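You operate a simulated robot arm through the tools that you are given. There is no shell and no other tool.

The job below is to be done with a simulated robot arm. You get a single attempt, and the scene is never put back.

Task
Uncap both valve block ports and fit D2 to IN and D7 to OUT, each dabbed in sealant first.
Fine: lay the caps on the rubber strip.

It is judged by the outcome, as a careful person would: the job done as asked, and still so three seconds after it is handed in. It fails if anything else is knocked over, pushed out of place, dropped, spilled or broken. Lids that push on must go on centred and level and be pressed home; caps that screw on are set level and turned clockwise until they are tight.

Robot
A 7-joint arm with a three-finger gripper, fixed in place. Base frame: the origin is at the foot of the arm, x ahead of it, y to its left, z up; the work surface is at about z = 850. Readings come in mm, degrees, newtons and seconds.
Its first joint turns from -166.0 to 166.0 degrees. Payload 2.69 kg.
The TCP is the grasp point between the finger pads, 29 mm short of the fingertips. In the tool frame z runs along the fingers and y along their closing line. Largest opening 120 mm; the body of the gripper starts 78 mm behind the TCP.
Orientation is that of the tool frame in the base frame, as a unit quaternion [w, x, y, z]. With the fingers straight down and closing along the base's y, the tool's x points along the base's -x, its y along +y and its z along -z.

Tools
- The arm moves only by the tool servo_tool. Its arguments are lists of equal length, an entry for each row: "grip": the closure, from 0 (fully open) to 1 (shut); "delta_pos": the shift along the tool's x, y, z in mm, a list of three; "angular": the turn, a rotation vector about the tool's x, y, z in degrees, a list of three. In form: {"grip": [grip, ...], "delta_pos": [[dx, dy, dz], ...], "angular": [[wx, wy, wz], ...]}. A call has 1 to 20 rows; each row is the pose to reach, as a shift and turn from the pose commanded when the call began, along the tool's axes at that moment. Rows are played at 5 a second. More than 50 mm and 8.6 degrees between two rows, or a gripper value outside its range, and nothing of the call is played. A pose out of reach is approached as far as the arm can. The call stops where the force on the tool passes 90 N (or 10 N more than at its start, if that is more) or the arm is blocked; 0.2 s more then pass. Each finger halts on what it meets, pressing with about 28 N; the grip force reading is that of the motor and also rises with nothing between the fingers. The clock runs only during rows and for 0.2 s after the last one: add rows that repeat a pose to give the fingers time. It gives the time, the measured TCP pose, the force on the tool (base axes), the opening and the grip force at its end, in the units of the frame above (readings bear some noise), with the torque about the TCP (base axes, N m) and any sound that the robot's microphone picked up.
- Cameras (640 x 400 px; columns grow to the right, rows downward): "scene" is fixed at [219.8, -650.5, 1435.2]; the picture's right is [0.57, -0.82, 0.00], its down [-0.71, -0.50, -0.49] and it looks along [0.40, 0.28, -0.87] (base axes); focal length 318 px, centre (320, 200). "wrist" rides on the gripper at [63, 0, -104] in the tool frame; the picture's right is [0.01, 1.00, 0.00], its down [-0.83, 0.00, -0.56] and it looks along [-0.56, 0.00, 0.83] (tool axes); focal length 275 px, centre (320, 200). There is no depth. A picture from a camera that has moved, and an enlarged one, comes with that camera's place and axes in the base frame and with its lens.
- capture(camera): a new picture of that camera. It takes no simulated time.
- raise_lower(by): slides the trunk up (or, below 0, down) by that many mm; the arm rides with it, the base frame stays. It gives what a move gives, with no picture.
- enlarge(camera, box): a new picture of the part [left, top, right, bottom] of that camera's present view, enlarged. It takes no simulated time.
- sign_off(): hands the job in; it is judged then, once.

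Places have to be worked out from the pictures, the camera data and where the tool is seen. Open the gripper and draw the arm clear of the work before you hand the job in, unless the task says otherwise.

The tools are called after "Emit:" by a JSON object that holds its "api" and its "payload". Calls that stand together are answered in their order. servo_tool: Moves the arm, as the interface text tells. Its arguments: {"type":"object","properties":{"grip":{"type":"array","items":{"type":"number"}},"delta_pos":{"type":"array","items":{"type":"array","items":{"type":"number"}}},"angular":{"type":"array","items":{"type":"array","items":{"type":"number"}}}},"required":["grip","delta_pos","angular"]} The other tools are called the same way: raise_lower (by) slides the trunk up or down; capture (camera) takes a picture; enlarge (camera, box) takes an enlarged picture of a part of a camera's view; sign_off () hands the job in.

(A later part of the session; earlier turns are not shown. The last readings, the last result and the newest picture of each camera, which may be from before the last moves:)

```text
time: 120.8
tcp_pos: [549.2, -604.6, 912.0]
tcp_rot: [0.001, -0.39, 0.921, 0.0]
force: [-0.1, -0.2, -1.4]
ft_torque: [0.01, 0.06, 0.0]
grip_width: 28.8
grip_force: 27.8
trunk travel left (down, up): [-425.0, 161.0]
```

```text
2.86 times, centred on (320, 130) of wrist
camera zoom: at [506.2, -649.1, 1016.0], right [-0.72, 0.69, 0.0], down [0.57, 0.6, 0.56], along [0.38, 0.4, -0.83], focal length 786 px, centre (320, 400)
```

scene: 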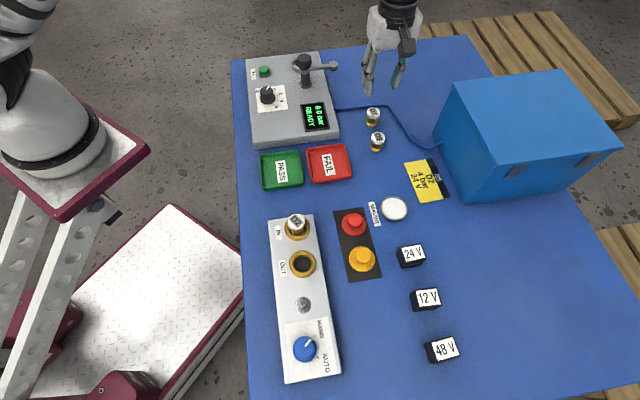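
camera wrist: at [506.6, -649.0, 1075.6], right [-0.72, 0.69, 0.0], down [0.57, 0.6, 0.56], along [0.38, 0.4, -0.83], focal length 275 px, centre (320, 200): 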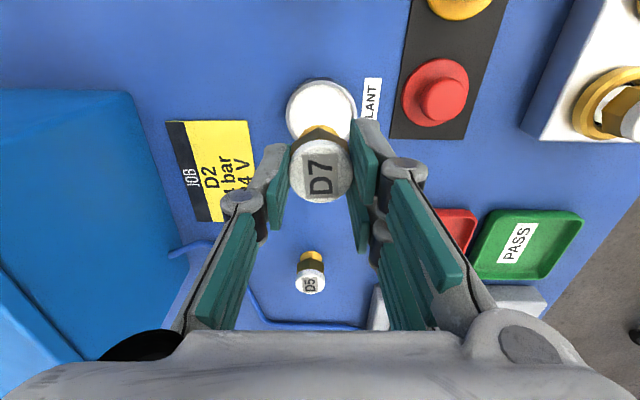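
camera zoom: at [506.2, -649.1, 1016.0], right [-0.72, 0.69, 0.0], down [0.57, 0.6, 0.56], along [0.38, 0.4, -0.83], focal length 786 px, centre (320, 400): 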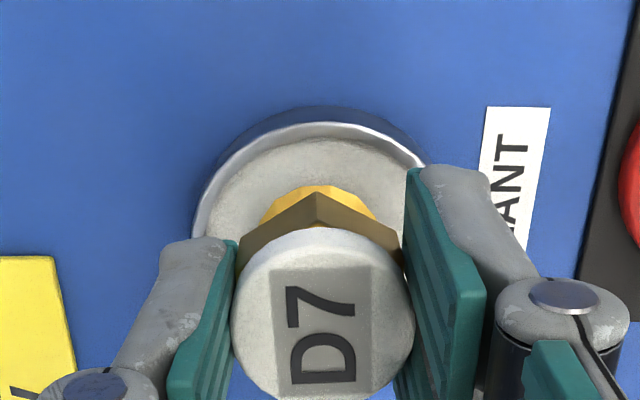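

Centred over the paste; creep down.

Emit:
{"api": "servo_tool", "payload": {"grip": [0.8, 0.8, 0.8, 0.8, 0.8], "delta_pos": [[0, 0, 1], [0, 0, 2], [0, 0, 3], [0, 0, 3.8], [0, 0, 3.8]], "angular": [[0, 0, 0], [0, 0, 0], [0, 0, 0], [0, 0, 0], [0, 0, 0]]}}

Emit:
{"api": "enlarge", "payload": {"camera": "wrist", "box": [240, 60, 400, 200]}}

```text
time: 122.0
tcp_pos: [549.1, -602.9, 908.9]
tcp_rot: [0.0, -0.391, 0.921, 0.0]
force: [-0.1, 1.0, 2.1]
ft_torque: [0.12, 0.02, -0.03]
grip_width: 28.8
grip_force: 28.1
trunk travel left (down, up): [-425.0, 161.0]
```

```text
2.86 times, centred on (320, 130) of wrist
camera zoom: at [505.6, -649.0, 1013.2], right [-0.72, 0.69, 0.0], down [0.57, 0.6, 0.56], along [0.38, 0.4, -0.83], focal length 786 px, centre (320, 400)
```

zoom: 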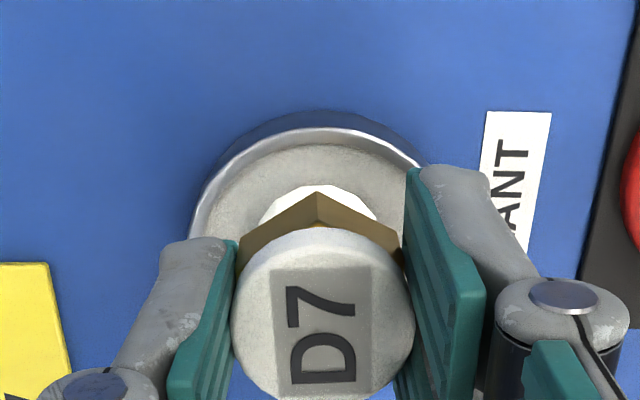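

D7's stem is coated (2 N contact). Lift and carry it over the OUT port (≈(347.5, -523.5)).

Emit:
{"api": "servo_tool", "payload": {"grip": [0.8, 0.8, 0.8, 0.8, 0.8, 0.8, 0.8, 0.8, 0.8, 0.8, 0.8], "delta_pos": [[0, 0, -5], [0, 0, -25], [0, 0, -66], [14, 34, -66], [28, 68, -66], [42, 102, -66], [56, 136, -66], [70, 170, -66], [80, 196, -66], [82, 201, -66], [82, 201, -66]], "angular": [[0, 0, 0], [0, 0, 0], [0, 0, 0], [0, 0, 0], [0, 0, 0], [0, 0, 0], [0, 0, 0], [0, 0, 0], [0, 0, 0], [0, 0, 0], [0, 0, 0]]}}

Emit:
{"api": "enlarge", "payload": {"camera": "wrist", "box": [240, 60, 400, 200]}}

Emit:
{"api": "enlarge", "payload": {"camera": "scene", "box": [250, 190, 420, 300]}}

```text
time: 124.4
tcp_pos: [348.6, -522.8, 973.7]
tcp_rot: [0.0, -0.39, 0.921, 0.0]
force: [0.6, 0.8, -0.9]
ft_torque: [0.0, -0.05, -0.03]
grip_width: 28.7
grip_force: 28.4
trunk travel left (down, up): [-425.0, 161.0]
```

```text
2.86 times, centred on (320, 130) of wrist
camera zoom: at [304.7, -568.4, 1078.1], right [-0.72, 0.69, 0.0], down [0.57, 0.6, 0.56], along [0.38, 0.4, -0.83], focal length 786 px, centre (320, 400)
```

zoom: 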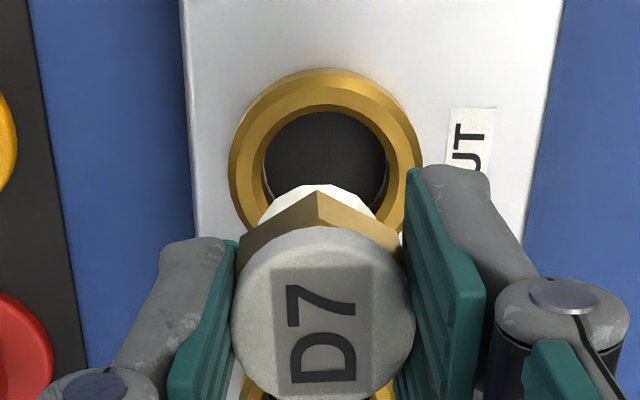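

```text
3.64 times, centred on (335, 245) of scene
camera zoom: at [219.8, -650.5, 1435.2], right [0.57, -0.82, 0.0], down [-0.71, -0.5, -0.49], along [0.4, 0.28, -0.87], focal length 1156 px, centre (266, 36)
```

zoom: 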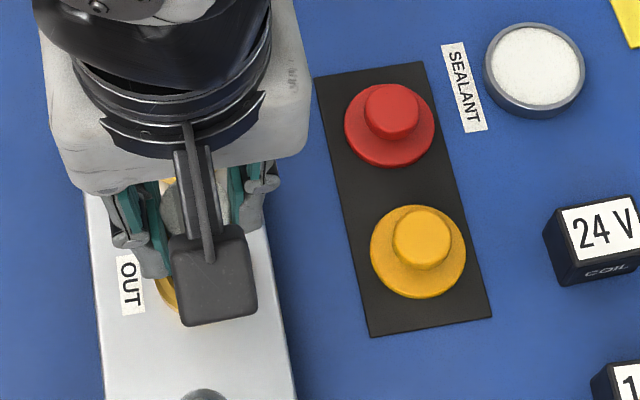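

OUT bore is 1.4 mm to tool +y and ~1 mm toward +x of D7's axis. Correct and lower to just above the rim for a second check.

Emit:
{"api": "servo_tool", "payload": {"grip": [0.8, 0.8, 0.8, 0.8, 0.8], "delta_pos": [[1, 1.4, 5], [1, 1.4, 15], [1, 1.4, 25], [1, 1.4, 31], [1, 1.4, 31]], "angular": [[0, 0, 0], [0, 0, 0], [0, 0, 0], [0, 0, 0], [0, 0, 0]]}}

Emit:
{"api": "enlarge", "payload": {"camera": "wrist", "box": [284, 90, 356, 150]}}

```text
time: 125.6
tcp_pos: [345.8, -523.9, 944.4]
tcp_rot: [0.0, -0.39, 0.921, 0.0]
force: [-0.5, 0.2, -1.0]
ft_torque: [-0.02, -0.02, 0.04]
grip_width: 28.9
grip_force: 27.7
trunk travel left (down, up): [-425.0, 161.0]
```

```text
6.67 times, centred on (320, 120) of wrist
camera zoom: at [302.6, -568.2, 1047.7], right [-0.72, 0.69, 0.0], down [0.57, 0.6, 0.56], along [0.38, 0.4, -0.83], focal length 1835 px, centre (320, 733)
```

zoom: 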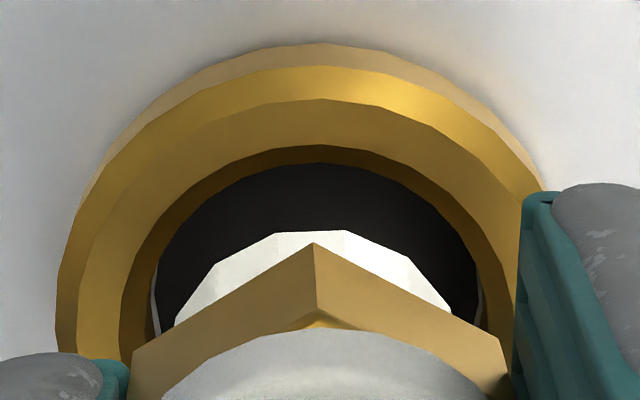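

Concentric. Lower into the bore.

Emit:
{"api": "servo_tool", "payload": {"grip": [0.8, 0.8, 0.8, 0.8, 0.8, 0.8], "delta_pos": [[0, 0.3, 3], [0, 0.3, 6], [0, 0.3, 9], [0, 0.3, 12], [0, 0.3, 14], [0, 0.3, 14]], "angular": [[0, 0, 0], [0, 0, 0], [0, 0, 0], [0, 0, 0], [0, 0, 0], [0, 0, 0]]}}

Emit:
{"api": "enlarge", "payload": {"camera": "wrist", "box": [284, 90, 356, 150]}}

```text
time: 127.0
tcp_pos: [345.5, -523.2, 930.7]
tcp_rot: [0.0, -0.392, 0.92, -0.001]
force: [-0.1, -0.8, -1.8]
ft_torque: [0.0, -0.04, 0.01]
grip_width: 28.6
grip_force: 27.6
trunk travel left (down, up): [-425.0, 161.0]
```

```text
6.67 times, centred on (320, 120) of wrist
camera zoom: at [302.7, -567.5, 1033.4], right [-0.72, 0.69, 0.0], down [0.57, 0.6, 0.56], along [0.38, 0.4, -0.83], focal length 1835 px, centre (320, 733)
```

zoom: 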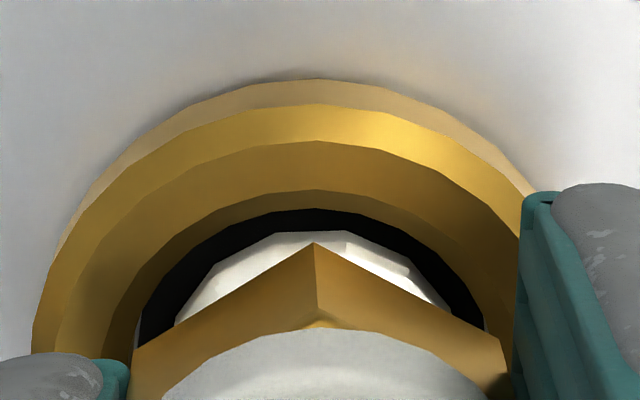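

Still concentric. Creep on to contact.

Emit:
{"api": "servo_tool", "payload": {"grip": [0.8, 0.8, 0.8, 0.8, 0.8], "delta_pos": [[0, 0, 1], [0, 0, 2], [0, 0, 3], [0, 0, 4], [0, 0, 4]], "angular": [[0, 0, 0], [0, 0, 0], [0, 0, 0], [0, 0, 0], [0, 0, 0]]}}

```text
time: 128.2
tcp_pos: [346.9, -522.8, 925.3]
tcp_rot: [0.0, -0.391, 0.92, 0.0]
force: [0.3, -0.1, -1.4]
ft_torque: [-0.01, 0.0, -0.01]
grip_width: 28.7
grip_force: 28.0
trunk travel left (down, up): [-425.0, 161.0]
```

Emit:
{"api": "servo_tool", "payload": {"grip": [0.8, 0.8, 0.8, 0.8], "delta_pos": [[0, 0, 0.6], [0, 0, 1.2], [0, 0, 1.8], [0, 0, 1.8]], "angular": [[0, 0, 0], [0, 0, 0], [0, 0, 0], [0, 0, 0]]}}

Emit:
{"api": "enlarge", "payload": {"camera": "wrist", "box": [220, 80, 420, 220]}}

```text
time: 129.2
tcp_pos: [346.3, -524.1, 924.9]
tcp_rot: [0.0, -0.391, 0.921, -0.001]
force: [1.0, 3.2, 14.0]
ft_torque: [0.27, 0.08, 0.0]
grip_width: 28.8
grip_force: 27.8
trunk travel left (down, up): [-425.0, 161.0]
```

```text
2.86 times, centred on (320, 150) of wrist
camera zoom: at [302.3, -567.9, 1029.1], right [-0.72, 0.69, 0.0], down [0.57, 0.6, 0.56], along [0.38, 0.4, -0.83], focal length 786 px, centre (320, 343)
```

zoom: 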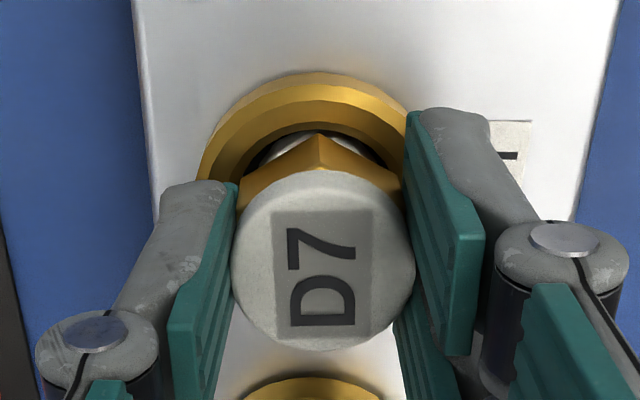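

D7 rests at the same depth (14 N). As a clean thread test with a known starting force, I turn it clockwise ~150° at constant commanded height and see whether the force falls off.

Emit:
{"api": "servo_tool", "payload": {"grip": [0.8, 0.8, 0.8, 0.8, 0.8, 0.8, 0.8, 0.8, 0.8, 0.8, 0.8, 0.8, 0.8, 0.8, 0.8, 0.8, 0.8, 0.8, 0.8, 0.8], "delta_pos": [[0, 0, 0], [0, 0, 0], [0, 0, 0], [0, 0, 0], [0, 0, 0], [0, 0, 0], [0, 0, 0], [0, 0, 0], [0, 0, 0], [0, 0, 0], [0, 0, 0], [0, 0, 0], [0, 0, 0], [0, 0, 0], [0, 0, 0], [0, 0, 0], [0, 0, 0], [0, 0, 0], [0, 0, 0], [0, 0, 0]], "angular": [[0, 0, 8], [0, 0, 16], [0, 0, 24], [0, 0, 32], [0, 0, 40], [0, 0, 48], [0, 0, 56], [0, 0, 64], [0, 0, 72], [0, 0, 80], [0, 0, 88], [0, 0, 96], [0, 0, 104], [0, 0, 112], [0, 0, 120], [0, 0, 128], [0, 0, 136], [0, 0, 144], [0, 0, 150], [0, 0, 150]]}}

Emit:
{"api": "enlarge", "payload": {"camera": "wrist", "box": [220, 80, 420, 220]}}

Emit:
{"api": "capture", "payload": {"camera": "scene"}}

```text
time: 133.4
tcp_pos: [345.4, -523.3, 924.5]
tcp_rot: [0.001, 0.789, 0.614, 0.0]
force: [0.1, 0.4, 1.7]
ft_torque: [0.03, -0.09, 0.0]
grip_width: 28.9
grip_force: 28.4
trunk travel left (down, up): [-425.0, 161.0]
```

```text
2.86 times, centred on (320, 150) of wrist
camera zoom: at [360.8, -461.3, 1028.0], right [0.97, -0.24, 0.0], down [-0.2, -0.81, 0.56], along [-0.13, -0.54, -0.83], focal length 786 px, centre (320, 343)
```

zoom: 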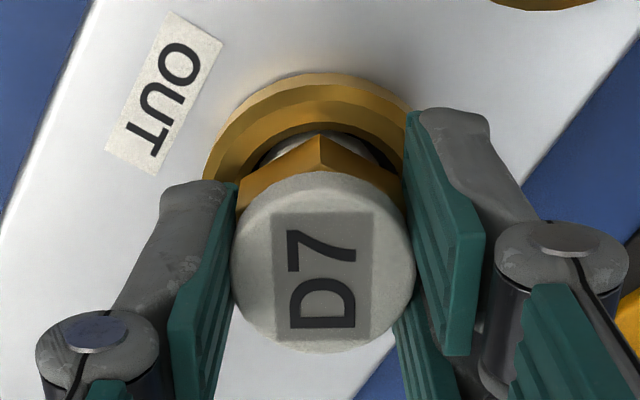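

```text
taken
```

scene: 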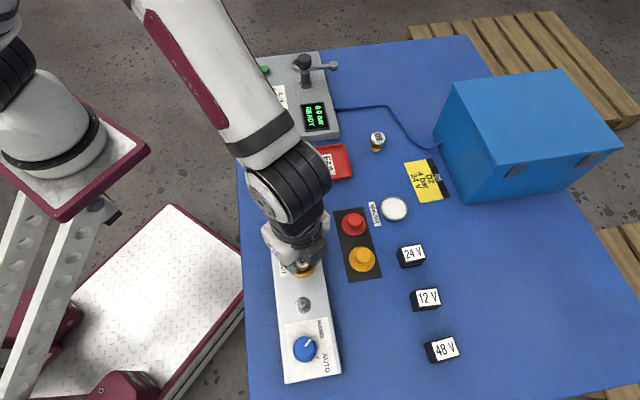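

Interesting: the force fell from 14 N to ~2 N while the fitting did not slide in the fingers — it may be sinking as it turns. I test for engagement with a gentle 1 mm pull.

Emit:
{"api": "servo_tool", "payload": {"grip": [0.8, 0.8, 0.8], "delta_pos": [[0, 0, -0.5], [0, 0, -1], [0, 0, -1]], "angular": [[0, 0, 0], [0, 0, 0], [0, 0, 0]]}}

Emit:
{"api": "enlarge", "payload": {"camera": "wrist", "box": [220, 80, 420, 220]}}

```text
time: 134.2
tcp_pos: [346.6, -522.1, 924.8]
tcp_rot: [0.0, 0.788, 0.615, -0.001]
force: [0.2, 0.3, -0.6]
ft_torque: [0.02, -0.01, -0.01]
grip_width: 28.6
grip_force: 28.3
trunk travel left (down, up): [-425.0, 161.0]
```

```text
2.86 times, centred on (320, 150) of wrist
camera zoom: at [360.8, -461.1, 1028.7], right [0.97, -0.24, 0.0], down [-0.2, -0.81, 0.56], along [-0.13, -0.54, -0.83], focal length 786 px, centre (320, 343)
```

zoom: 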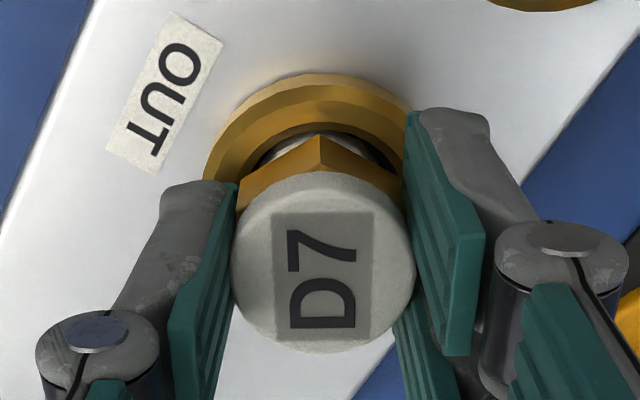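

Pulls free with no resistance, so no thread (the force change was arm sag with orientation). I check D7's centring, then set it down and release.

Emit:
{"api": "enlarge", "payload": {"camera": "wrist", "box": [284, 90, 356, 150]}}

```text
6.67 times, centred on (320, 120) of wrist
camera zoom: at [360.8, -461.1, 1028.7], right [0.97, -0.24, 0.0], down [-0.2, -0.81, 0.56], along [-0.13, -0.54, -0.83], focal length 1835 px, centre (320, 733)
```

zoom: 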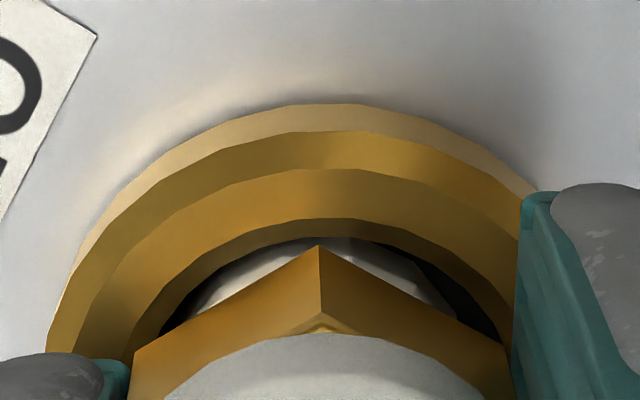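

Within ~0.6 mm; I nudge +0.5 in y, set it down and release, then rise.

Emit:
{"api": "servo_tool", "payload": {"grip": [0.8, 0.8, 0.8, 0.75, 0.7, 0.6, 0.6, 0.6, 0.6, 0.6], "delta_pos": [[-0.3, 0.5, 0], [-0.3, 0.5, 1], [-0.3, 0.5, 1.2], [-0.3, 0.5, 1.2], [-0.3, 0.5, 1.2], [-0.3, 0.5, 1.2], [-0.3, 0.5, -10], [-0.3, 0.5, -35], [-0.3, 0.5, -75], [-0.3, 0.5, -75]], "angular": [[0, 0, 0], [0, 0, 0], [0, 0, 0], [0, 0, 0], [0, 0, 0], [0, 0, 0], [0, 0, 0], [0, 0, 0], [0, 0, 0], [0, 0, 0]]}}

Emit:
{"api": "capture", "payload": {"camera": "wrist"}}

Emit:
{"api": "enlarge", "payload": {"camera": "wrist", "box": [270, 70, 370, 150]}}

```text
time: 136.4
tcp_pos: [346.0, -523.6, 1000.5]
tcp_rot: [-0.001, 0.788, 0.616, 0.0]
force: [-0.1, -0.2, -0.1]
ft_torque: [-0.03, 0.0, 0.01]
grip_width: 47.8
grip_force: 0.1
trunk travel left (down, up): [-425.0, 161.0]
```

```text
taken
camera wrist: at [360.4, -461.1, 1103.3], right [0.97, -0.24, 0.0], down [-0.2, -0.81, 0.56], along [-0.13, -0.54, -0.83], focal length 275 px, centre (320, 200)
```

wrist: 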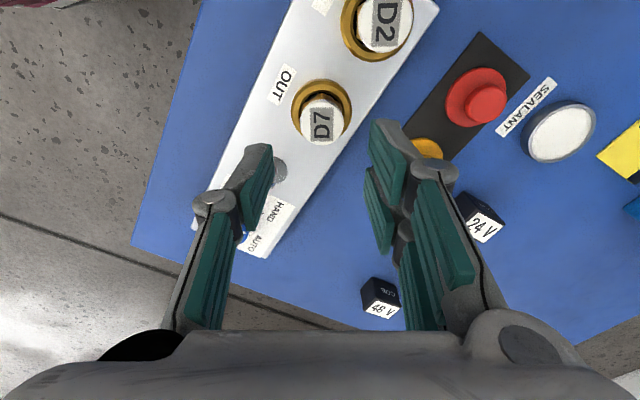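

```text
5.00 times, centred on (320, 110) of wrist
camera zoom: at [360.4, -461.1, 1103.3], right [0.97, -0.24, 0.0], down [-0.2, -0.81, 0.56], along [-0.13, -0.54, -0.83], focal length 1376 px, centre (320, 650)
```

zoom: 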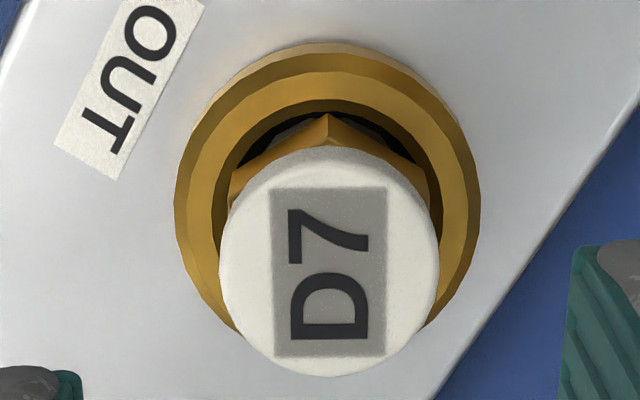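

D7 is centred in OUT to within a few tenths. As with D2, I press it firmly home on the head with the fingertips ~18 mm apart.

Emit:
{"api": "servo_tool", "payload": {"grip": [0.85, 0.85, 0.85, 0.85, 0.85], "delta_pos": [[0, 1.2, 5], [0, 1.2, 25], [0, 1.2, 43], [0, 1.2, 51], [0, 1.2, 51]], "angular": [[0, 0, 0], [0, 0, 0], [0, 0, 0], [0, 0, 0], [0, 0, 0]]}}

Emit:
{"api": "enlarge", "payload": {"camera": "wrist", "box": [250, 70, 390, 180]}}

```text
time: 137.6
tcp_pos: [347.7, -523.0, 948.2]
tcp_rot: [0.0, 0.788, 0.615, 0.0]
force: [0.8, 0.3, -0.9]
ft_torque: [-0.01, 0.01, 0.02]
grip_width: 17.9
grip_force: 0.0
trunk travel left (down, up): [-425.0, 161.0]
```

```text
3.64 times, centred on (320, 125) of wrist
camera zoom: at [361.5, -461.6, 1051.5], right [0.97, -0.24, 0.0], down [-0.2, -0.81, 0.56], along [-0.13, -0.54, -0.83], focal length 1001 px, centre (320, 473)
```

zoom: 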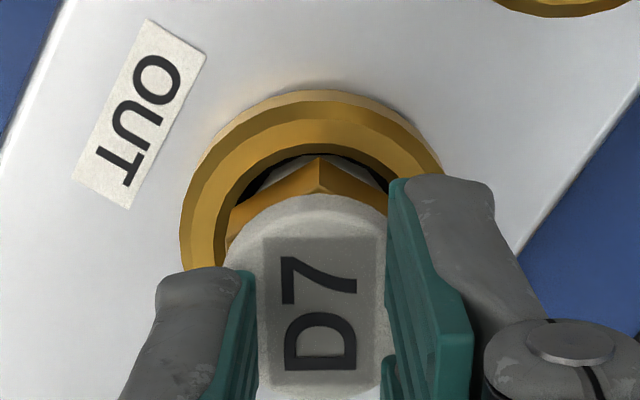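

Centred over D7's head. Press down progressively.

Emit:
{"api": "servo_tool", "payload": {"grip": [0.85, 0.85, 0.85, 0.85, 0.85, 0.85], "delta_pos": [[0, 0, 2], [0, 0, 3], [0, 0, 4], [0, 0, 5], [0, 0, 6], [0, 0, 6]], "angular": [[0, 0, 0], [0, 0, 0], [0, 0, 0], [0, 0, 0], [0, 0, 0], [0, 0, 0]]}}

```text
time: 139.0
tcp_pos: [346.6, -523.3, 944.1]
tcp_rot: [0.001, 0.788, 0.616, -0.001]
force: [0.7, 0.2, 11.9]
ft_torque: [-0.01, -0.04, 0.0]
grip_width: 17.9
grip_force: 0.1
trunk travel left (down, up): [-425.0, 161.0]
```

Emit:
{"api": "servo_tool", "payload": {"grip": [0.85, 0.85, 0.85, 0.85], "delta_pos": [[0, 0, 0.6], [0, 0, 1.2], [0, 0, 1.8], [0, 0, 1.8]], "angular": [[0, 0, 0], [0, 0, 0], [0, 0, 0], [0, 0, 0]]}}

```text
time: 140.0
tcp_pos: [346.2, -524.2, 942.6]
tcp_rot: [0.001, 0.788, 0.615, 0.0]
force: [1.8, 6.5, 45.1]
ft_torque: [0.28, 0.01, 0.0]
grip_width: 17.9
grip_force: 0.0
trunk travel left (down, up): [-425.0, 161.0]
```

Firm at 45 N. One more check: with this axial load on, turn clockwise 80° (fingertips driving the head) and watch for take-up.

Emit:
{"api": "servo_tool", "payload": {"grip": [0.85, 0.85, 0.85, 0.85, 0.85, 0.85, 0.85], "delta_pos": [[0, 0, -0.3], [0, 0, -0.3], [0, 0, -0.3], [0, 0, -0.3], [0, 0, -0.3], [0, 0, -0.3], [0, 0, -0.3]], "angular": [[0, 0, 8], [0, 0, 16], [0, 0, 24], [0, 0, 32], [0, 0, 40], [0, 0, 48], [0, 0, 48]]}}

Emit:
{"api": "enlarge", "payload": {"camera": "wrist", "box": [250, 70, 390, 180]}}

```text
time: 141.6
tcp_pos: [347.0, -522.8, 945.0]
tcp_rot: [0.001, 0.971, 0.239, 0.0]
force: [-3.3, -0.6, 46.2]
ft_torque: [0.02, 0.09, -0.1]
grip_width: 18.1
grip_force: 0.1
trunk travel left (down, up): [-425.0, 161.0]
```

```text
3.64 times, centred on (320, 125) of wrist
camera zoom: at [402.3, -492.5, 1047.3], right [0.47, -0.88, 0.0], down [-0.73, -0.39, 0.56], along [-0.49, -0.26, -0.83], focal length 1001 px, centre (320, 473)
```

zoom: 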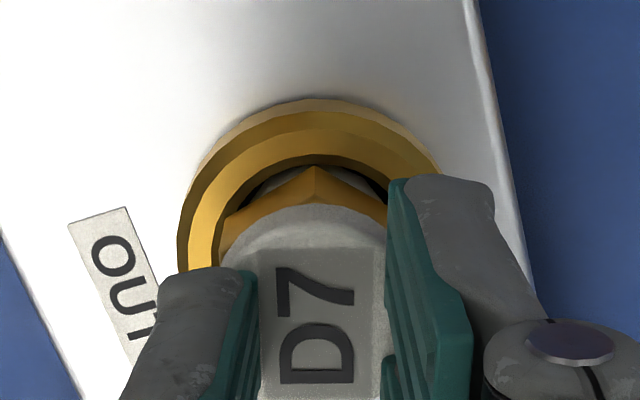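

No take-up either; D7 just turns on its floor. I back off straight up and move to a low viewpoint on the +x side to inspect both fittings from the side.

Emit:
{"api": "servo_tool", "payload": {"grip": [0.85, 0.85, 0.7, 0.6, 0.6, 0.6, 0.6, 0.6, 0.6, 0.6, 0.6], "delta_pos": [[0, 0, -4], [0, 0, -20], [0, 0, -55], [30, 0, -60], [70, 0, -60], [110, 0, -60], [150, 0, -60], [185, 0, -60], [190, 0, -35], [190, 0, -12], [190, 0, -12]], "angular": [[0, 0, 0], [0, 0, 0], [0, 0, 0], [0, 0, 0], [0, 0, 0], [0, 0, 0], [0, 0, 0], [0, 0, 0], [0, 0, 0], [0, 0, 0], [0, 0, 0]]}}

Emit:
{"api": "capture", "payload": {"camera": "wrist"}}

Emit:
{"api": "enlarge", "payload": {"camera": "scene", "box": [270, 200, 334, 285]}}

```text
time: 144.0
tcp_pos: [516.8, -433.0, 953.6]
tcp_rot: [-0.001, 0.97, 0.242, 0.0]
force: [-0.3, 0.1, 0.2]
ft_torque: [0.0, 0.01, 0.0]
grip_width: 48.1
grip_force: 0.1
trunk travel left (down, up): [-425.0, 161.0]
```

```text
taken
camera wrist: at [571.4, -403.1, 1057.6], right [0.47, -0.88, 0.0], down [-0.73, -0.39, 0.56], along [-0.49, -0.26, -0.83], focal length 275 px, centre (320, 200)
```

wrist: 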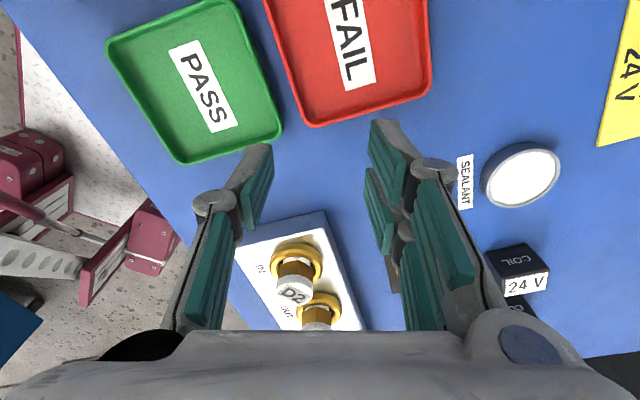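

```text
4.71 times, centred on (302, 242) of scene
camera zoom: at [219.8, -650.5, 1435.2], right [0.57, -0.82, 0.0], down [-0.71, -0.5, -0.49], along [0.4, 0.28, -0.87], focal length 1496 px, centre (405, 0)
```

zoom: 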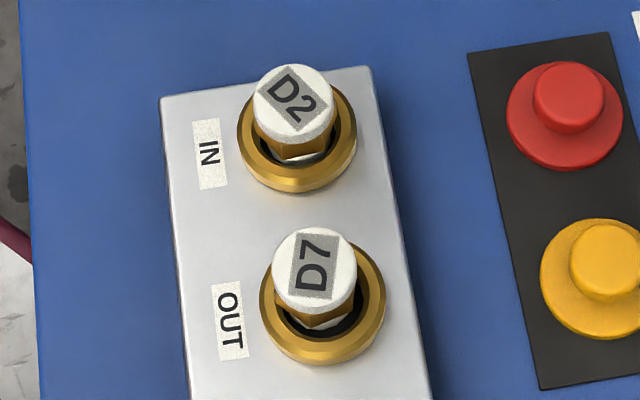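

Emit:
{"api": "enlarge", "payload": {"camera": "wrist", "box": [250, 225, 370, 330]}}

Emit:
{"api": "enlarge", "payload": {"camera": "wrist", "box": [265, 235, 345, 300]}}

```text
3.81 times, centred on (310, 278) of wrist
camera zoom: at [571.4, -403.1, 1057.6], right [0.47, -0.88, 0.0], down [-0.73, -0.39, 0.56], along [-0.49, -0.26, -0.83], focal length 1049 px, centre (358, -95)
```

zoom: 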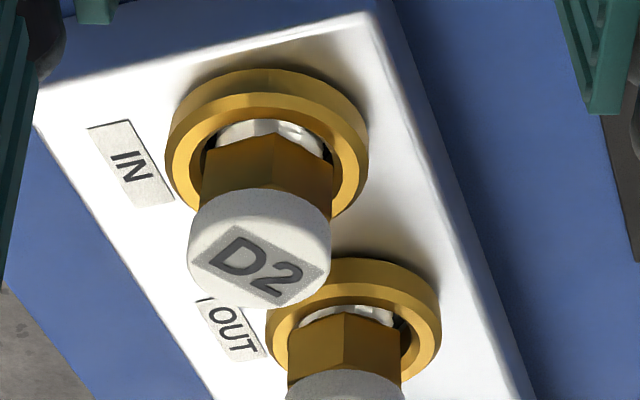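

```text
6.15 times, centred on (305, 268) of wrist
camera zoom: at [571.4, -403.1, 1057.6], right [0.47, -0.88, 0.0], down [-0.73, -0.39, 0.56], along [-0.49, -0.26, -0.83], focal length 1694 px, centre (412, -215)
```

zoom: 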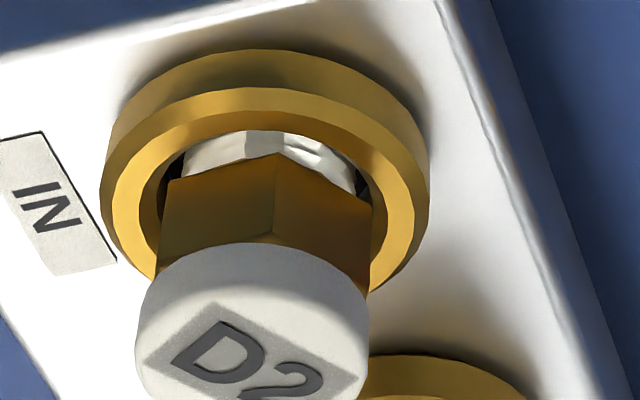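

The side view is decisive: the threaded stem shows ~4 mm between hex and collar on D2 and ~2.5 mm on D7, i.e. there is travel left and D7 (turned more steadily) sits lower. I'll try sustained clockwise turning on D7 without lifting between turns. First go back above D7, unwinding the tool.

Emit:
{"api": "servo_tool", "payload": {"grip": [0.6, 0.6, 0.6, 0.6, 0.6, 0.6, 0.6, 0.6, 0.6, 0.6, 0.6, 0.6, 0.6, 0.6, 0.6, 0.6, 0.6, 0.6, 0.6, 0.6], "delta_pos": [[0, 0, -30], [-15, 0, -46], [-40, 0, -46], [-70, 0, -46], [-100, 0, -46], [-130, 0, -46], [-160, 0, -46], [-185, -0.4, -46], [-192.4, -0.4, -46], [-192.4, -0.4, -46], [-192.4, -0.4, -46], [-192.4, -0.4, -46], [-192.4, -0.4, -46], [-192.4, -0.4, -46], [-192.4, -0.4, -46], [-192.4, -0.4, -46], [-192.4, -0.4, -46], [-192.4, -0.4, -46], [-192.4, -0.4, -46], [-192.4, -0.4, -46]], "angular": [[0, 0, -8.4], [0, 0, -16.8], [0, 0, -25.2], [0, 0, -33.6], [0, 0, -42], [0, 0, -50.4], [0, 0, -58.8], [0, 0, -67.2], [0, 0, -75.6], [0, 0, -84], [0, 0, -92.4], [0, 0, -100.8], [0, 0, -109.2], [0, 0, -117.6], [0, 0, -126], [0, 0, -134.4], [0, 0, -142.8], [0, 0, -151.2], [0, 0, -159.6], [0, 0, -168]]}}

Emit:
{"api": "servo_tool", "payload": {"grip": [0.6, 0.6, 0.6], "delta_pos": [[0, 0, 0], [0, 0, 0], [0, 0, 0]], "angular": [[0, 0, -6], [0, 0, -12], [0, 0, -12]]}}

Emit:
{"api": "enlarge", "payload": {"camera": "wrist", "box": [270, 70, 370, 150]}}

```text
time: 148.2
tcp_pos: [346.1, -524.2, 998.7]
tcp_rot: [0.0, -0.141, 0.99, 0.0]
force: [1.5, 0.4, 0.4]
ft_torque: [0.01, -0.01, -0.02]
grip_width: 48.1
grip_force: 0.1
trunk travel left (down, up): [-425.0, 161.0]
```

```text
time: 149.0
tcp_pos: [344.8, -524.0, 998.6]
tcp_rot: [0.0, -0.242, 0.97, 0.001]
force: [0.0, -0.1, 1.1]
ft_torque: [-0.02, -0.02, 0.0]
grip_width: 48.1
grip_force: 0.0
trunk travel left (down, up): [-425.0, 161.0]
```

```text
5.00 times, centred on (320, 110) of wrist
camera zoom: at [289.5, -553.4, 1103.6], right [-0.48, 0.88, 0.0], down [0.73, 0.4, 0.56], along [0.49, 0.26, -0.83], focal length 1376 px, centre (320, 650)
```

zoom: 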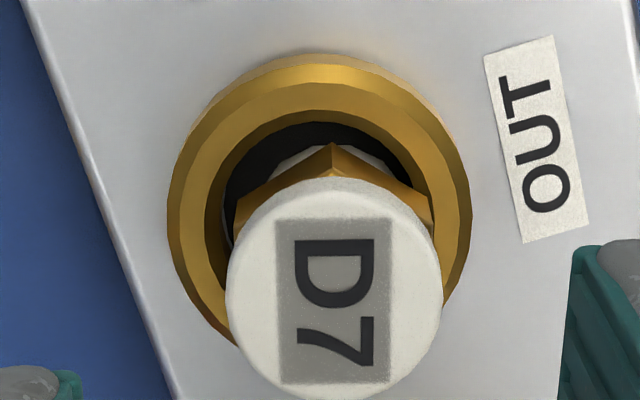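

D7 was dragged ~3 mm off centre by the fingertip turn. I re-grip it on its own axis, then bring it back to the port axis.

Emit:
{"api": "servo_tool", "payload": {"grip": [0.6, 0.6, 0.6, 0.6, 0.6, 0.7, 0.8, 0.8, 0.8], "delta_pos": [[-4.2, 2, 20], [-4.2, 2, 45], [-4.2, 2, 65], [-4.2, 2, 73], [-4.2, 2, 73], [-4.2, 2, 73], [-4.2, 2, 73], [-4.2, 2, 73], [-4.2, 2, 73]], "angular": [[0, 0, 0], [0, 0, 0], [0, 0, 0], [0, 0, 0], [0, 0, 0], [0, 0, 0], [0, 0, 0], [0, 0, 0], [0, 0, 0]]}}

Emit:
{"api": "servo_tool", "payload": {"grip": [0.8, 0.8, 0.8, 0.8, 0.8], "delta_pos": [[0, 0, -1.5], [1.2, -1, -1.5], [2.4, -2, -1.5], [2.4, -2, -1.5], [2.4, -2, -1.5]], "angular": [[0, 0, 0], [0, 0, 0], [0, 0, 0], [0, 0, 0], [0, 0, 0]]}}

Emit:
{"api": "enlarge", "payload": {"camera": "wrist", "box": [270, 80, 370, 160]}}

Emit:
{"api": "enlarge", "payload": {"camera": "wrist", "box": [220, 80, 420, 220]}}

```text
time: 151.0
tcp_pos: [347.0, -520.8, 927.4]
tcp_rot: [-0.001, -0.242, 0.97, 0.0]
force: [0.5, -0.7, -0.5]
ft_torque: [-0.01, 0.0, 0.03]
grip_width: 29.0
grip_force: 27.4
trunk travel left (down, up): [-425.0, 161.0]
```

```text
time: 152.2
tcp_pos: [346.1, -523.2, 928.3]
tcp_rot: [-0.001, -0.243, 0.97, 0.0]
force: [-0.5, -0.4, -0.5]
ft_torque: [0.01, 0.02, 0.0]
grip_width: 29.0
grip_force: 27.5
trunk travel left (down, up): [-425.0, 161.0]
```

```text
5.00 times, centred on (320, 120) of wrist
camera zoom: at [291.1, -552.4, 1032.0], right [-0.47, 0.88, 0.0], down [0.73, 0.39, 0.56], along [0.49, 0.26, -0.83], focal length 1376 px, centre (320, 600)
```

zoom: 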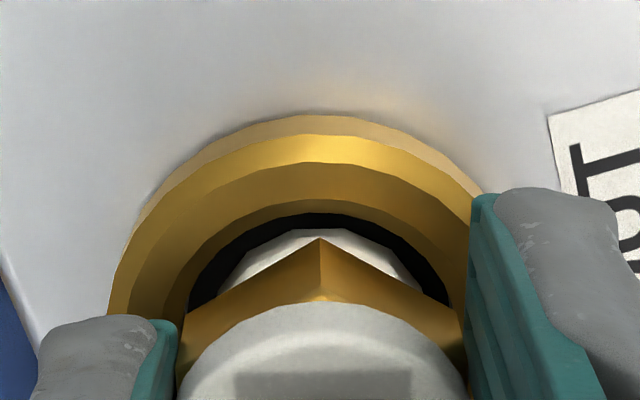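

```text
2.86 times, centred on (320, 150) of wrist
camera zoom: at [291.1, -552.4, 1032.0], right [-0.47, 0.88, 0.0], down [0.73, 0.39, 0.56], along [0.49, 0.26, -0.83], focal length 786 px, centre (320, 343)
```

zoom: 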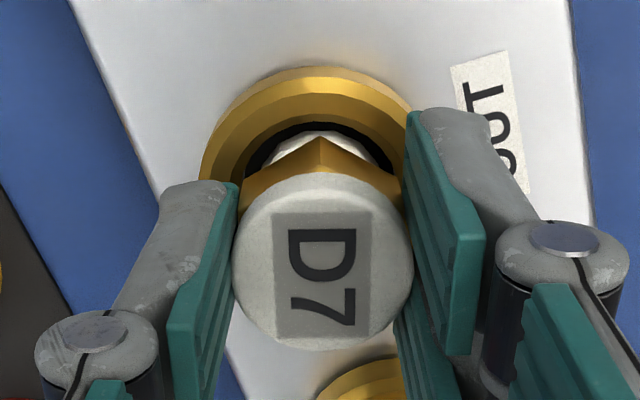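

Concentric and coaxial. Lower to light contact.

Emit:
{"api": "servo_tool", "payload": {"grip": [0.8, 0.8, 0.8, 0.8, 0.8], "delta_pos": [[0, 0, 1], [0, 0, 2], [0, 0, 2.6], [0, 0, 3.2], [0, 0, 3.2]], "angular": [[0, 0, 0], [0, 0, 0], [0, 0, 0], [0, 0, 0], [0, 0, 0]]}}

Emit:
{"api": "enlarge", "payload": {"camera": "wrist", "box": [220, 80, 420, 220]}}

```text
time: 153.4
tcp_pos: [347.1, -522.6, 926.0]
tcp_rot: [0.0, -0.242, 0.97, 0.0]
force: [-0.2, 1.1, 17.2]
ft_torque: [0.29, 0.08, 0.01]
grip_width: 28.8
grip_force: 27.7
trunk travel left (down, up): [-425.0, 161.0]
```

```text
2.86 times, centred on (320, 150) of wrist
camera zoom: at [291.3, -552.3, 1030.5], right [-0.47, 0.88, 0.0], down [0.73, 0.4, 0.56], along [0.49, 0.26, -0.83], focal length 786 px, centre (320, 343)
```

zoom: 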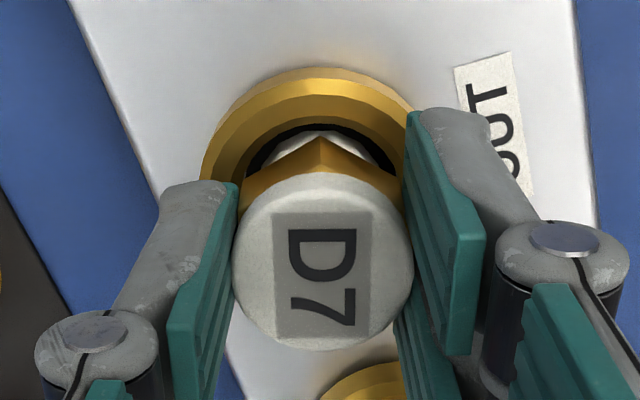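

17 N. Turn clockwise 160° at constant commanded height.

Emit:
{"api": "servo_tool", "payload": {"grip": [0.8, 0.8, 0.8, 0.8, 0.8, 0.8, 0.8, 0.8, 0.8, 0.8, 0.8, 0.8, 0.8, 0.8, 0.8, 0.8, 0.8, 0.8, 0.8, 0.8], "delta_pos": [[0, 0, 0], [0, 0, 0], [0, 0, 0], [0, 0, 0], [0, 0, 0], [0, 0, 0], [0, 0, 0], [0, 0, 0], [0, 0, 0], [0, 0, 0], [0, 0, 0], [0, 0, 0], [0, 0, 0], [0, 0, 0], [0, 0, 0], [0, 0, 0], [0, 0, 0], [0, 0, 0], [0, 0, 0], [0, 0, 0]], "angular": [[0, 0, 8.4], [0, 0, 16.8], [0, 0, 25.2], [0, 0, 33.6], [0, 0, 42], [0, 0, 50.4], [0, 0, 58.8], [0, 0, 67.2], [0, 0, 75.6], [0, 0, 84], [0, 0, 92.4], [0, 0, 100.8], [0, 0, 109.2], [0, 0, 117.6], [0, 0, 126], [0, 0, 134.4], [0, 0, 142.8], [0, 0, 151.2], [0, 0, 159.6], [0, 0, 159.6]]}}

Emit:
{"api": "enlarge", "payload": {"camera": "wrist", "box": [220, 80, 420, 220]}}

```text
time: 157.6
tcp_pos: [347.5, -523.8, 924.6]
tcp_rot: [0.0, 0.913, 0.409, 0.0]
force: [2.3, 1.4, 10.9]
ft_torque: [-0.06, -0.22, 0.0]
grip_width: 28.8
grip_force: 27.9
trunk travel left (down, up): [-425.0, 161.0]
```

```text
2.86 times, centred on (320, 150) of wrist
camera zoom: at [389.1, -475.2, 1028.7], right [0.75, -0.66, 0.0], down [-0.55, -0.62, 0.56], along [-0.37, -0.42, -0.83], focal length 786 px, centre (320, 343)
```

zoom: 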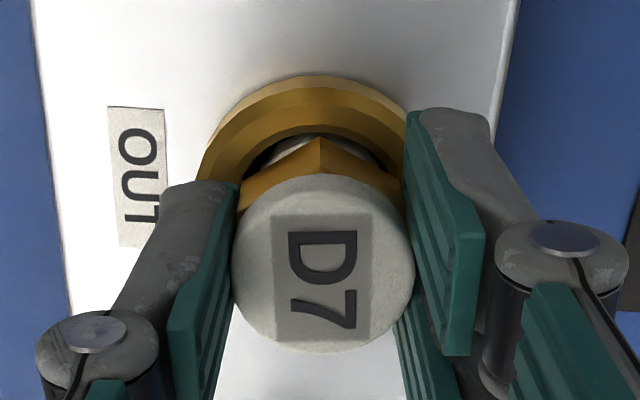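

No clear change (force 17→11 N, slight slide in grip). I release without lifting D7 and go to the same side viewpoint to compare heights directly.

Emit:
{"api": "servo_tool", "payload": {"grip": [0.75, 0.7, 0.6, 0.6, 0.6, 0.6, 0.6, 0.6, 0.6, 0.6, 0.6, 0.6, 0.6, 0.6], "delta_pos": [[0, 0, -0.4], [0, 0, -0.4], [0, 0, -0.4], [0, 0, -15], [0, 0, -50], [0, 0, -76], [35, 14, -76], [70, 28, -76], [105, 42, -76], [140, 55, -76], [170, 65, -76], [180, 67.8, -50], [180, 67.8, -28], [180, 67.8, -28]], "angular": [[0, 0, 0], [0, 0, 0], [0, 0, 0], [0, 0, 0], [0, 0, 0], [0, 0, 0], [0, 0, 7], [0, 0, 14], [0, 0, 20], [0, 0, 20], [0, 0, 20], [0, 0, 20], [0, 0, 20], [0, 0, 20]]}}

Emit:
{"api": "enlarge", "payload": {"camera": "wrist", "box": [250, 225, 370, 330]}}

Emit:
{"api": "enlarge", "payload": {"camera": "scene", "box": [270, 200, 334, 285]}}

```text
time: 160.6
tcp_pos: [516.1, -432.4, 953.0]
tcp_rot: [-0.001, 0.969, 0.245, -0.001]
force: [0.3, 0.3, 0.0]
ft_torque: [0.04, 0.01, 0.01]
grip_width: 47.8
grip_force: 0.1
trunk travel left (down, up): [-425.0, 161.0]
```

```text
3.81 times, centred on (310, 278) of wrist
camera zoom: at [571.6, -402.3, 1056.7], right [0.48, -0.88, 0.0], down [-0.73, -0.4, 0.56], along [-0.49, -0.27, -0.83], focal length 1049 px, centre (358, -95)
```

zoom: 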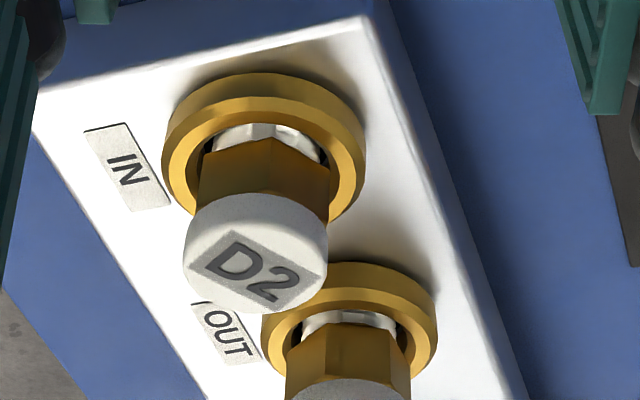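

```text
4.71 times, centred on (302, 242) of scene
camera zoom: at [219.8, -650.5, 1435.2], right [0.57, -0.82, 0.0], down [-0.71, -0.5, -0.49], along [0.4, 0.28, -0.87], focal length 1496 px, centre (405, 0)
```

zoom: 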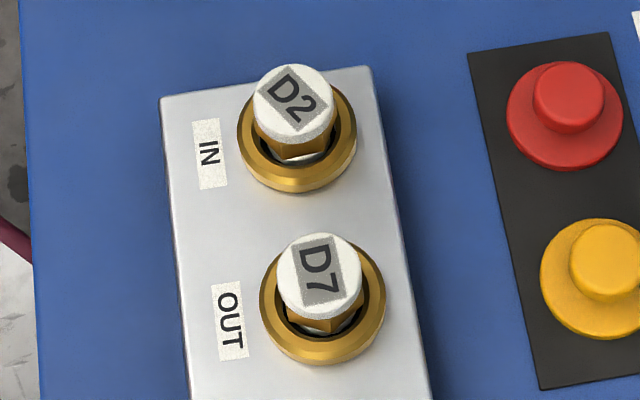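

From the side both fittings stand level and centred, hex ~4 mm proud, unchanged by turning. I'll give D7 sustained clockwise turns without lifting in between, in case it needs more than one turn to take. Back above D7 first, unwinding the tool.

Emit:
{"api": "servo_tool", "payload": {"grip": [0.6, 0.6, 0.6, 0.6, 0.6, 0.6, 0.6, 0.6, 0.6, 0.6, 0.6, 0.6, 0.6, 0.6, 0.6, 0.6, 0.6, 0.6, 0.6, 0.6], "delta_pos": [[0, 0, -30], [-15, 0, -46], [-40, 0, -46], [-70, 0, -46], [-100, 0, -46], [-130, 0, -46], [-160, 0, -46], [-185, -0.4, -46], [-192.4, -0.4, -46], [-192.4, -0.4, -46], [-192.4, -0.4, -46], [-192.4, -0.4, -46], [-192.4, -0.4, -46], [-192.4, -0.4, -46], [-192.4, -0.4, -46], [-192.4, -0.4, -46], [-192.4, -0.4, -46], [-192.4, -0.4, -46], [-192.4, -0.4, -46], [-192.4, -0.4, -46]], "angular": [[0, 0, -8.4], [0, 0, -16.8], [0, 0, -25.2], [0, 0, -33.6], [0, 0, -42], [0, 0, -50.4], [0, 0, -58.8], [0, 0, -67.2], [0, 0, -75.6], [0, 0, -84], [0, 0, -92.4], [0, 0, -100.8], [0, 0, -109.2], [0, 0, -117.6], [0, 0, -126], [0, 0, -134.4], [0, 0, -142.8], [0, 0, -151.2], [0, 0, -159.6], [0, 0, -168]]}}

Emit:
{"api": "servo_tool", "payload": {"grip": [0.6, 0.6, 0.6, 0.6, 0.6], "delta_pos": [[0, 0, 0], [0, 0, 0], [0, 0, 0], [0, 0, 0], [0, 0, 0]], "angular": [[0, 0, -8], [0, 0, -16], [0, 0, -24], [0, 0, -31], [0, 0, -31]]}}

Emit:
{"api": "enlarge", "payload": {"camera": "wrist", "box": [270, 70, 370, 150]}}

```text
time: 164.8
tcp_pos: [346.2, -524.8, 998.6]
tcp_rot: [0.0, -0.143, 0.99, 0.0]
force: [0.3, 0.3, -0.3]
ft_torque: [0.04, 0.01, -0.01]
grip_width: 47.9
grip_force: 0.0
trunk travel left (down, up): [-425.0, 161.0]
```

```text
time: 166.0
tcp_pos: [347.6, -524.8, 998.2]
tcp_rot: [0.001, -0.404, 0.915, 0.0]
force: [-0.1, 0.0, 0.4]
ft_torque: [0.02, -0.01, -0.02]
grip_width: 48.3
grip_force: 0.0
trunk travel left (down, up): [-425.0, 161.0]
```

```text
5.00 times, centred on (320, 110) of wrist
camera zoom: at [304.9, -570.6, 1102.7], right [-0.74, 0.67, 0.0], down [0.56, 0.62, 0.56], along [0.37, 0.41, -0.83], focal length 1376 px, centre (320, 650)
```

zoom: 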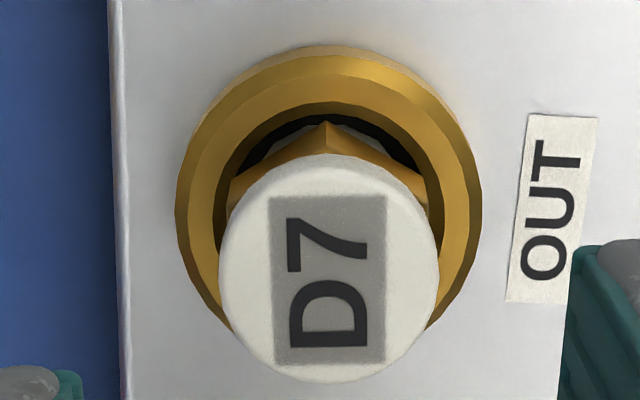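

D7 is exactly centred. Align (x -0.8, y +1.3), descend and grip without lifting.

Emit:
{"api": "servo_tool", "payload": {"grip": [0.6, 0.6, 0.6, 0.6, 0.6, 0.7, 0.8, 0.8, 0.8], "delta_pos": [[-0.8, 1.3, 20], [-0.8, 1.3, 45], [-0.8, 1.3, 65], [-0.8, 1.3, 73], [-0.8, 1.3, 73], [-0.8, 1.3, 73], [-0.8, 1.3, 73], [-0.8, 1.3, 73], [-0.8, 1.3, 73]], "angular": [[0, 0, 0], [0, 0, 0], [0, 0, 0], [0, 0, 0], [0, 0, 0], [0, 0, 0], [0, 0, 0], [0, 0, 0], [0, 0, 0]]}}

Emit:
{"api": "servo_tool", "payload": {"grip": [0.8, 0.8, 0.8, 0.8, 0.8, 0.8, 0.8, 0.8, 0.8, 0.8, 0.8, 0.8, 0.8, 0.8, 0.8, 0.8, 0.8, 0.8, 0.8, 0.8], "delta_pos": [[0, 0, 0.5], [0, 0, 0.6], [0, 0, 0.7], [0, 0, 0.8], [0, 0, 0.9], [0, 0, 1], [0, 0, 1.1], [0, 0, 1.2], [0, 0, 1.3], [0, 0, 1.4], [0, 0, 1.5], [0, 0, 1.6], [0, 0, 1.7], [0, 0, 1.8], [0, 0, 1.9], [0, 0, 2], [0, 0, 2], [0, 0, 2], [0, 0, 2], [0, 0, 2]], "angular": [[0, 0, 8.5], [0, 0, 17], [0, 0, 25.5], [0, 0, 34], [0, 0, 42.5], [0, 0, 51], [0, 0, 59.5], [0, 0, 68], [0, 0, 76.5], [0, 0, 85], [0, 0, 93.5], [0, 0, 102], [0, 0, 110.5], [0, 0, 119], [0, 0, 127.5], [0, 0, 136], [0, 0, 144.5], [0, 0, 153], [0, 0, 161.5], [0, 0, 170]]}}

Emit:
{"api": "enlarge", "payload": {"camera": "wrist", "box": [220, 80, 420, 220]}}

```text
time: 168.0
tcp_pos: [347.5, -522.1, 926.6]
tcp_rot: [-0.001, -0.402, 0.915, 0.0]
force: [-0.5, 0.7, 0.8]
ft_torque: [0.0, 0.01, 0.0]
grip_width: 28.6
grip_force: 27.9
trunk travel left (down, up): [-425.0, 161.0]
```

```text
time: 172.2
tcp_pos: [346.1, -521.9, 923.8]
tcp_rot: [0.001, 0.878, 0.479, 0.0]
force: [3.4, 1.1, 14.9]
ft_torque: [-0.07, -0.26, 0.1]
grip_width: 29.0
grip_force: 28.0
trunk travel left (down, up): [-425.0, 161.0]
```

```text
2.86 times, centred on (320, 150) of wrist
camera zoom: at [380.9, -469.3, 1027.8], right [0.84, -0.54, 0.0], down [-0.45, -0.7, 0.56], along [-0.3, -0.47, -0.83], focal length 786 px, centre (320, 343)
```

zoom: 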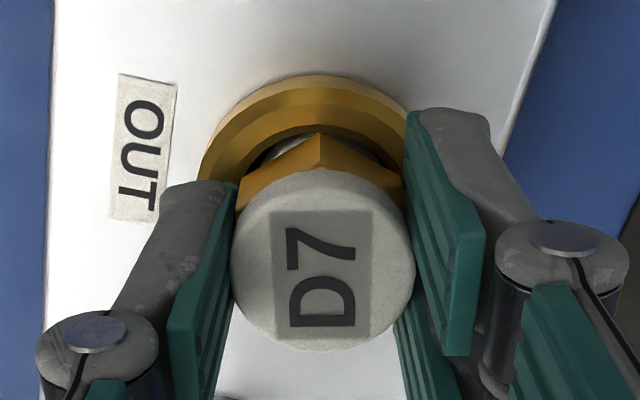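

Some take-up of the 2 mm push with only 15 N and a hint of torque (0.1 N·m). Continue: release in place, unwind with open fingers, re-grip and turn again.

Emit:
{"api": "servo_tool", "payload": {"grip": [0.7, 0.6, 0.6, 0.6, 0.6, 0.6, 0.6, 0.6, 0.6, 0.6, 0.6, 0.6, 0.6, 0.6, 0.6, 0.6, 0.6, 0.6, 0.6, 0.6], "delta_pos": [[0, 0, -0.5], [0, 0, -1], [0, 0, -1.5], [0, 0, -1.5], [0, 0, -1.5], [0, 0, -1.5], [0, 0, -1.5], [0, 0, -1.5], [0, 0, -1.5], [0, 0, -1.5], [0, 0, -1.5], [0, 0, -1.5], [0, 0, -1.5], [0, 0, -1.5], [0, 0, -1.5], [0, 0, -1.5], [0, 0, -1.5], [0, 0, -1.5], [0, 0, -1.5], [0, 0, -1.5]], "angular": [[0, 0, 0], [0, 0, 0], [0, 0, -8], [0, 0, -16], [0, 0, -24], [0, 0, -32], [0, 0, -40], [0, 0, -48], [0, 0, -56], [0, 0, -64], [0, 0, -72], [0, 0, -80], [0, 0, -88], [0, 0, -96], [0, 0, -104], [0, 0, -112], [0, 0, -120], [0, 0, -120], [0, 0, -120], [0, 0, -120]]}}

Emit:
{"api": "enlarge", "payload": {"camera": "wrist", "box": [220, 80, 420, 220]}}

```text
time: 176.4
tcp_pos: [347.4, -524.2, 926.4]
tcp_rot: [0.001, 0.021, 1.0, 0.0]
force: [0.5, 0.1, -0.7]
ft_torque: [0.01, 0.02, 0.02]
grip_width: 48.0
grip_force: 0.1
trunk travel left (down, up): [-425.0, 161.0]
```

```text
2.86 times, centred on (320, 150) of wrist
camera zoom: at [284.4, -521.0, 1030.0], right [0.04, 1.0, 0.0], down [0.83, -0.03, 0.56], along [0.56, -0.02, -0.83], focal length 786 px, centre (320, 343)
```

zoom: 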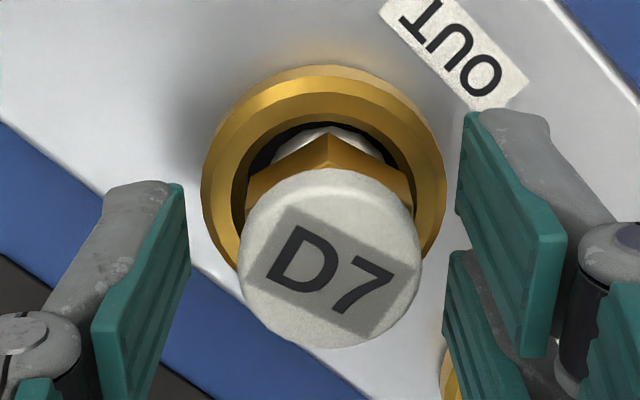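

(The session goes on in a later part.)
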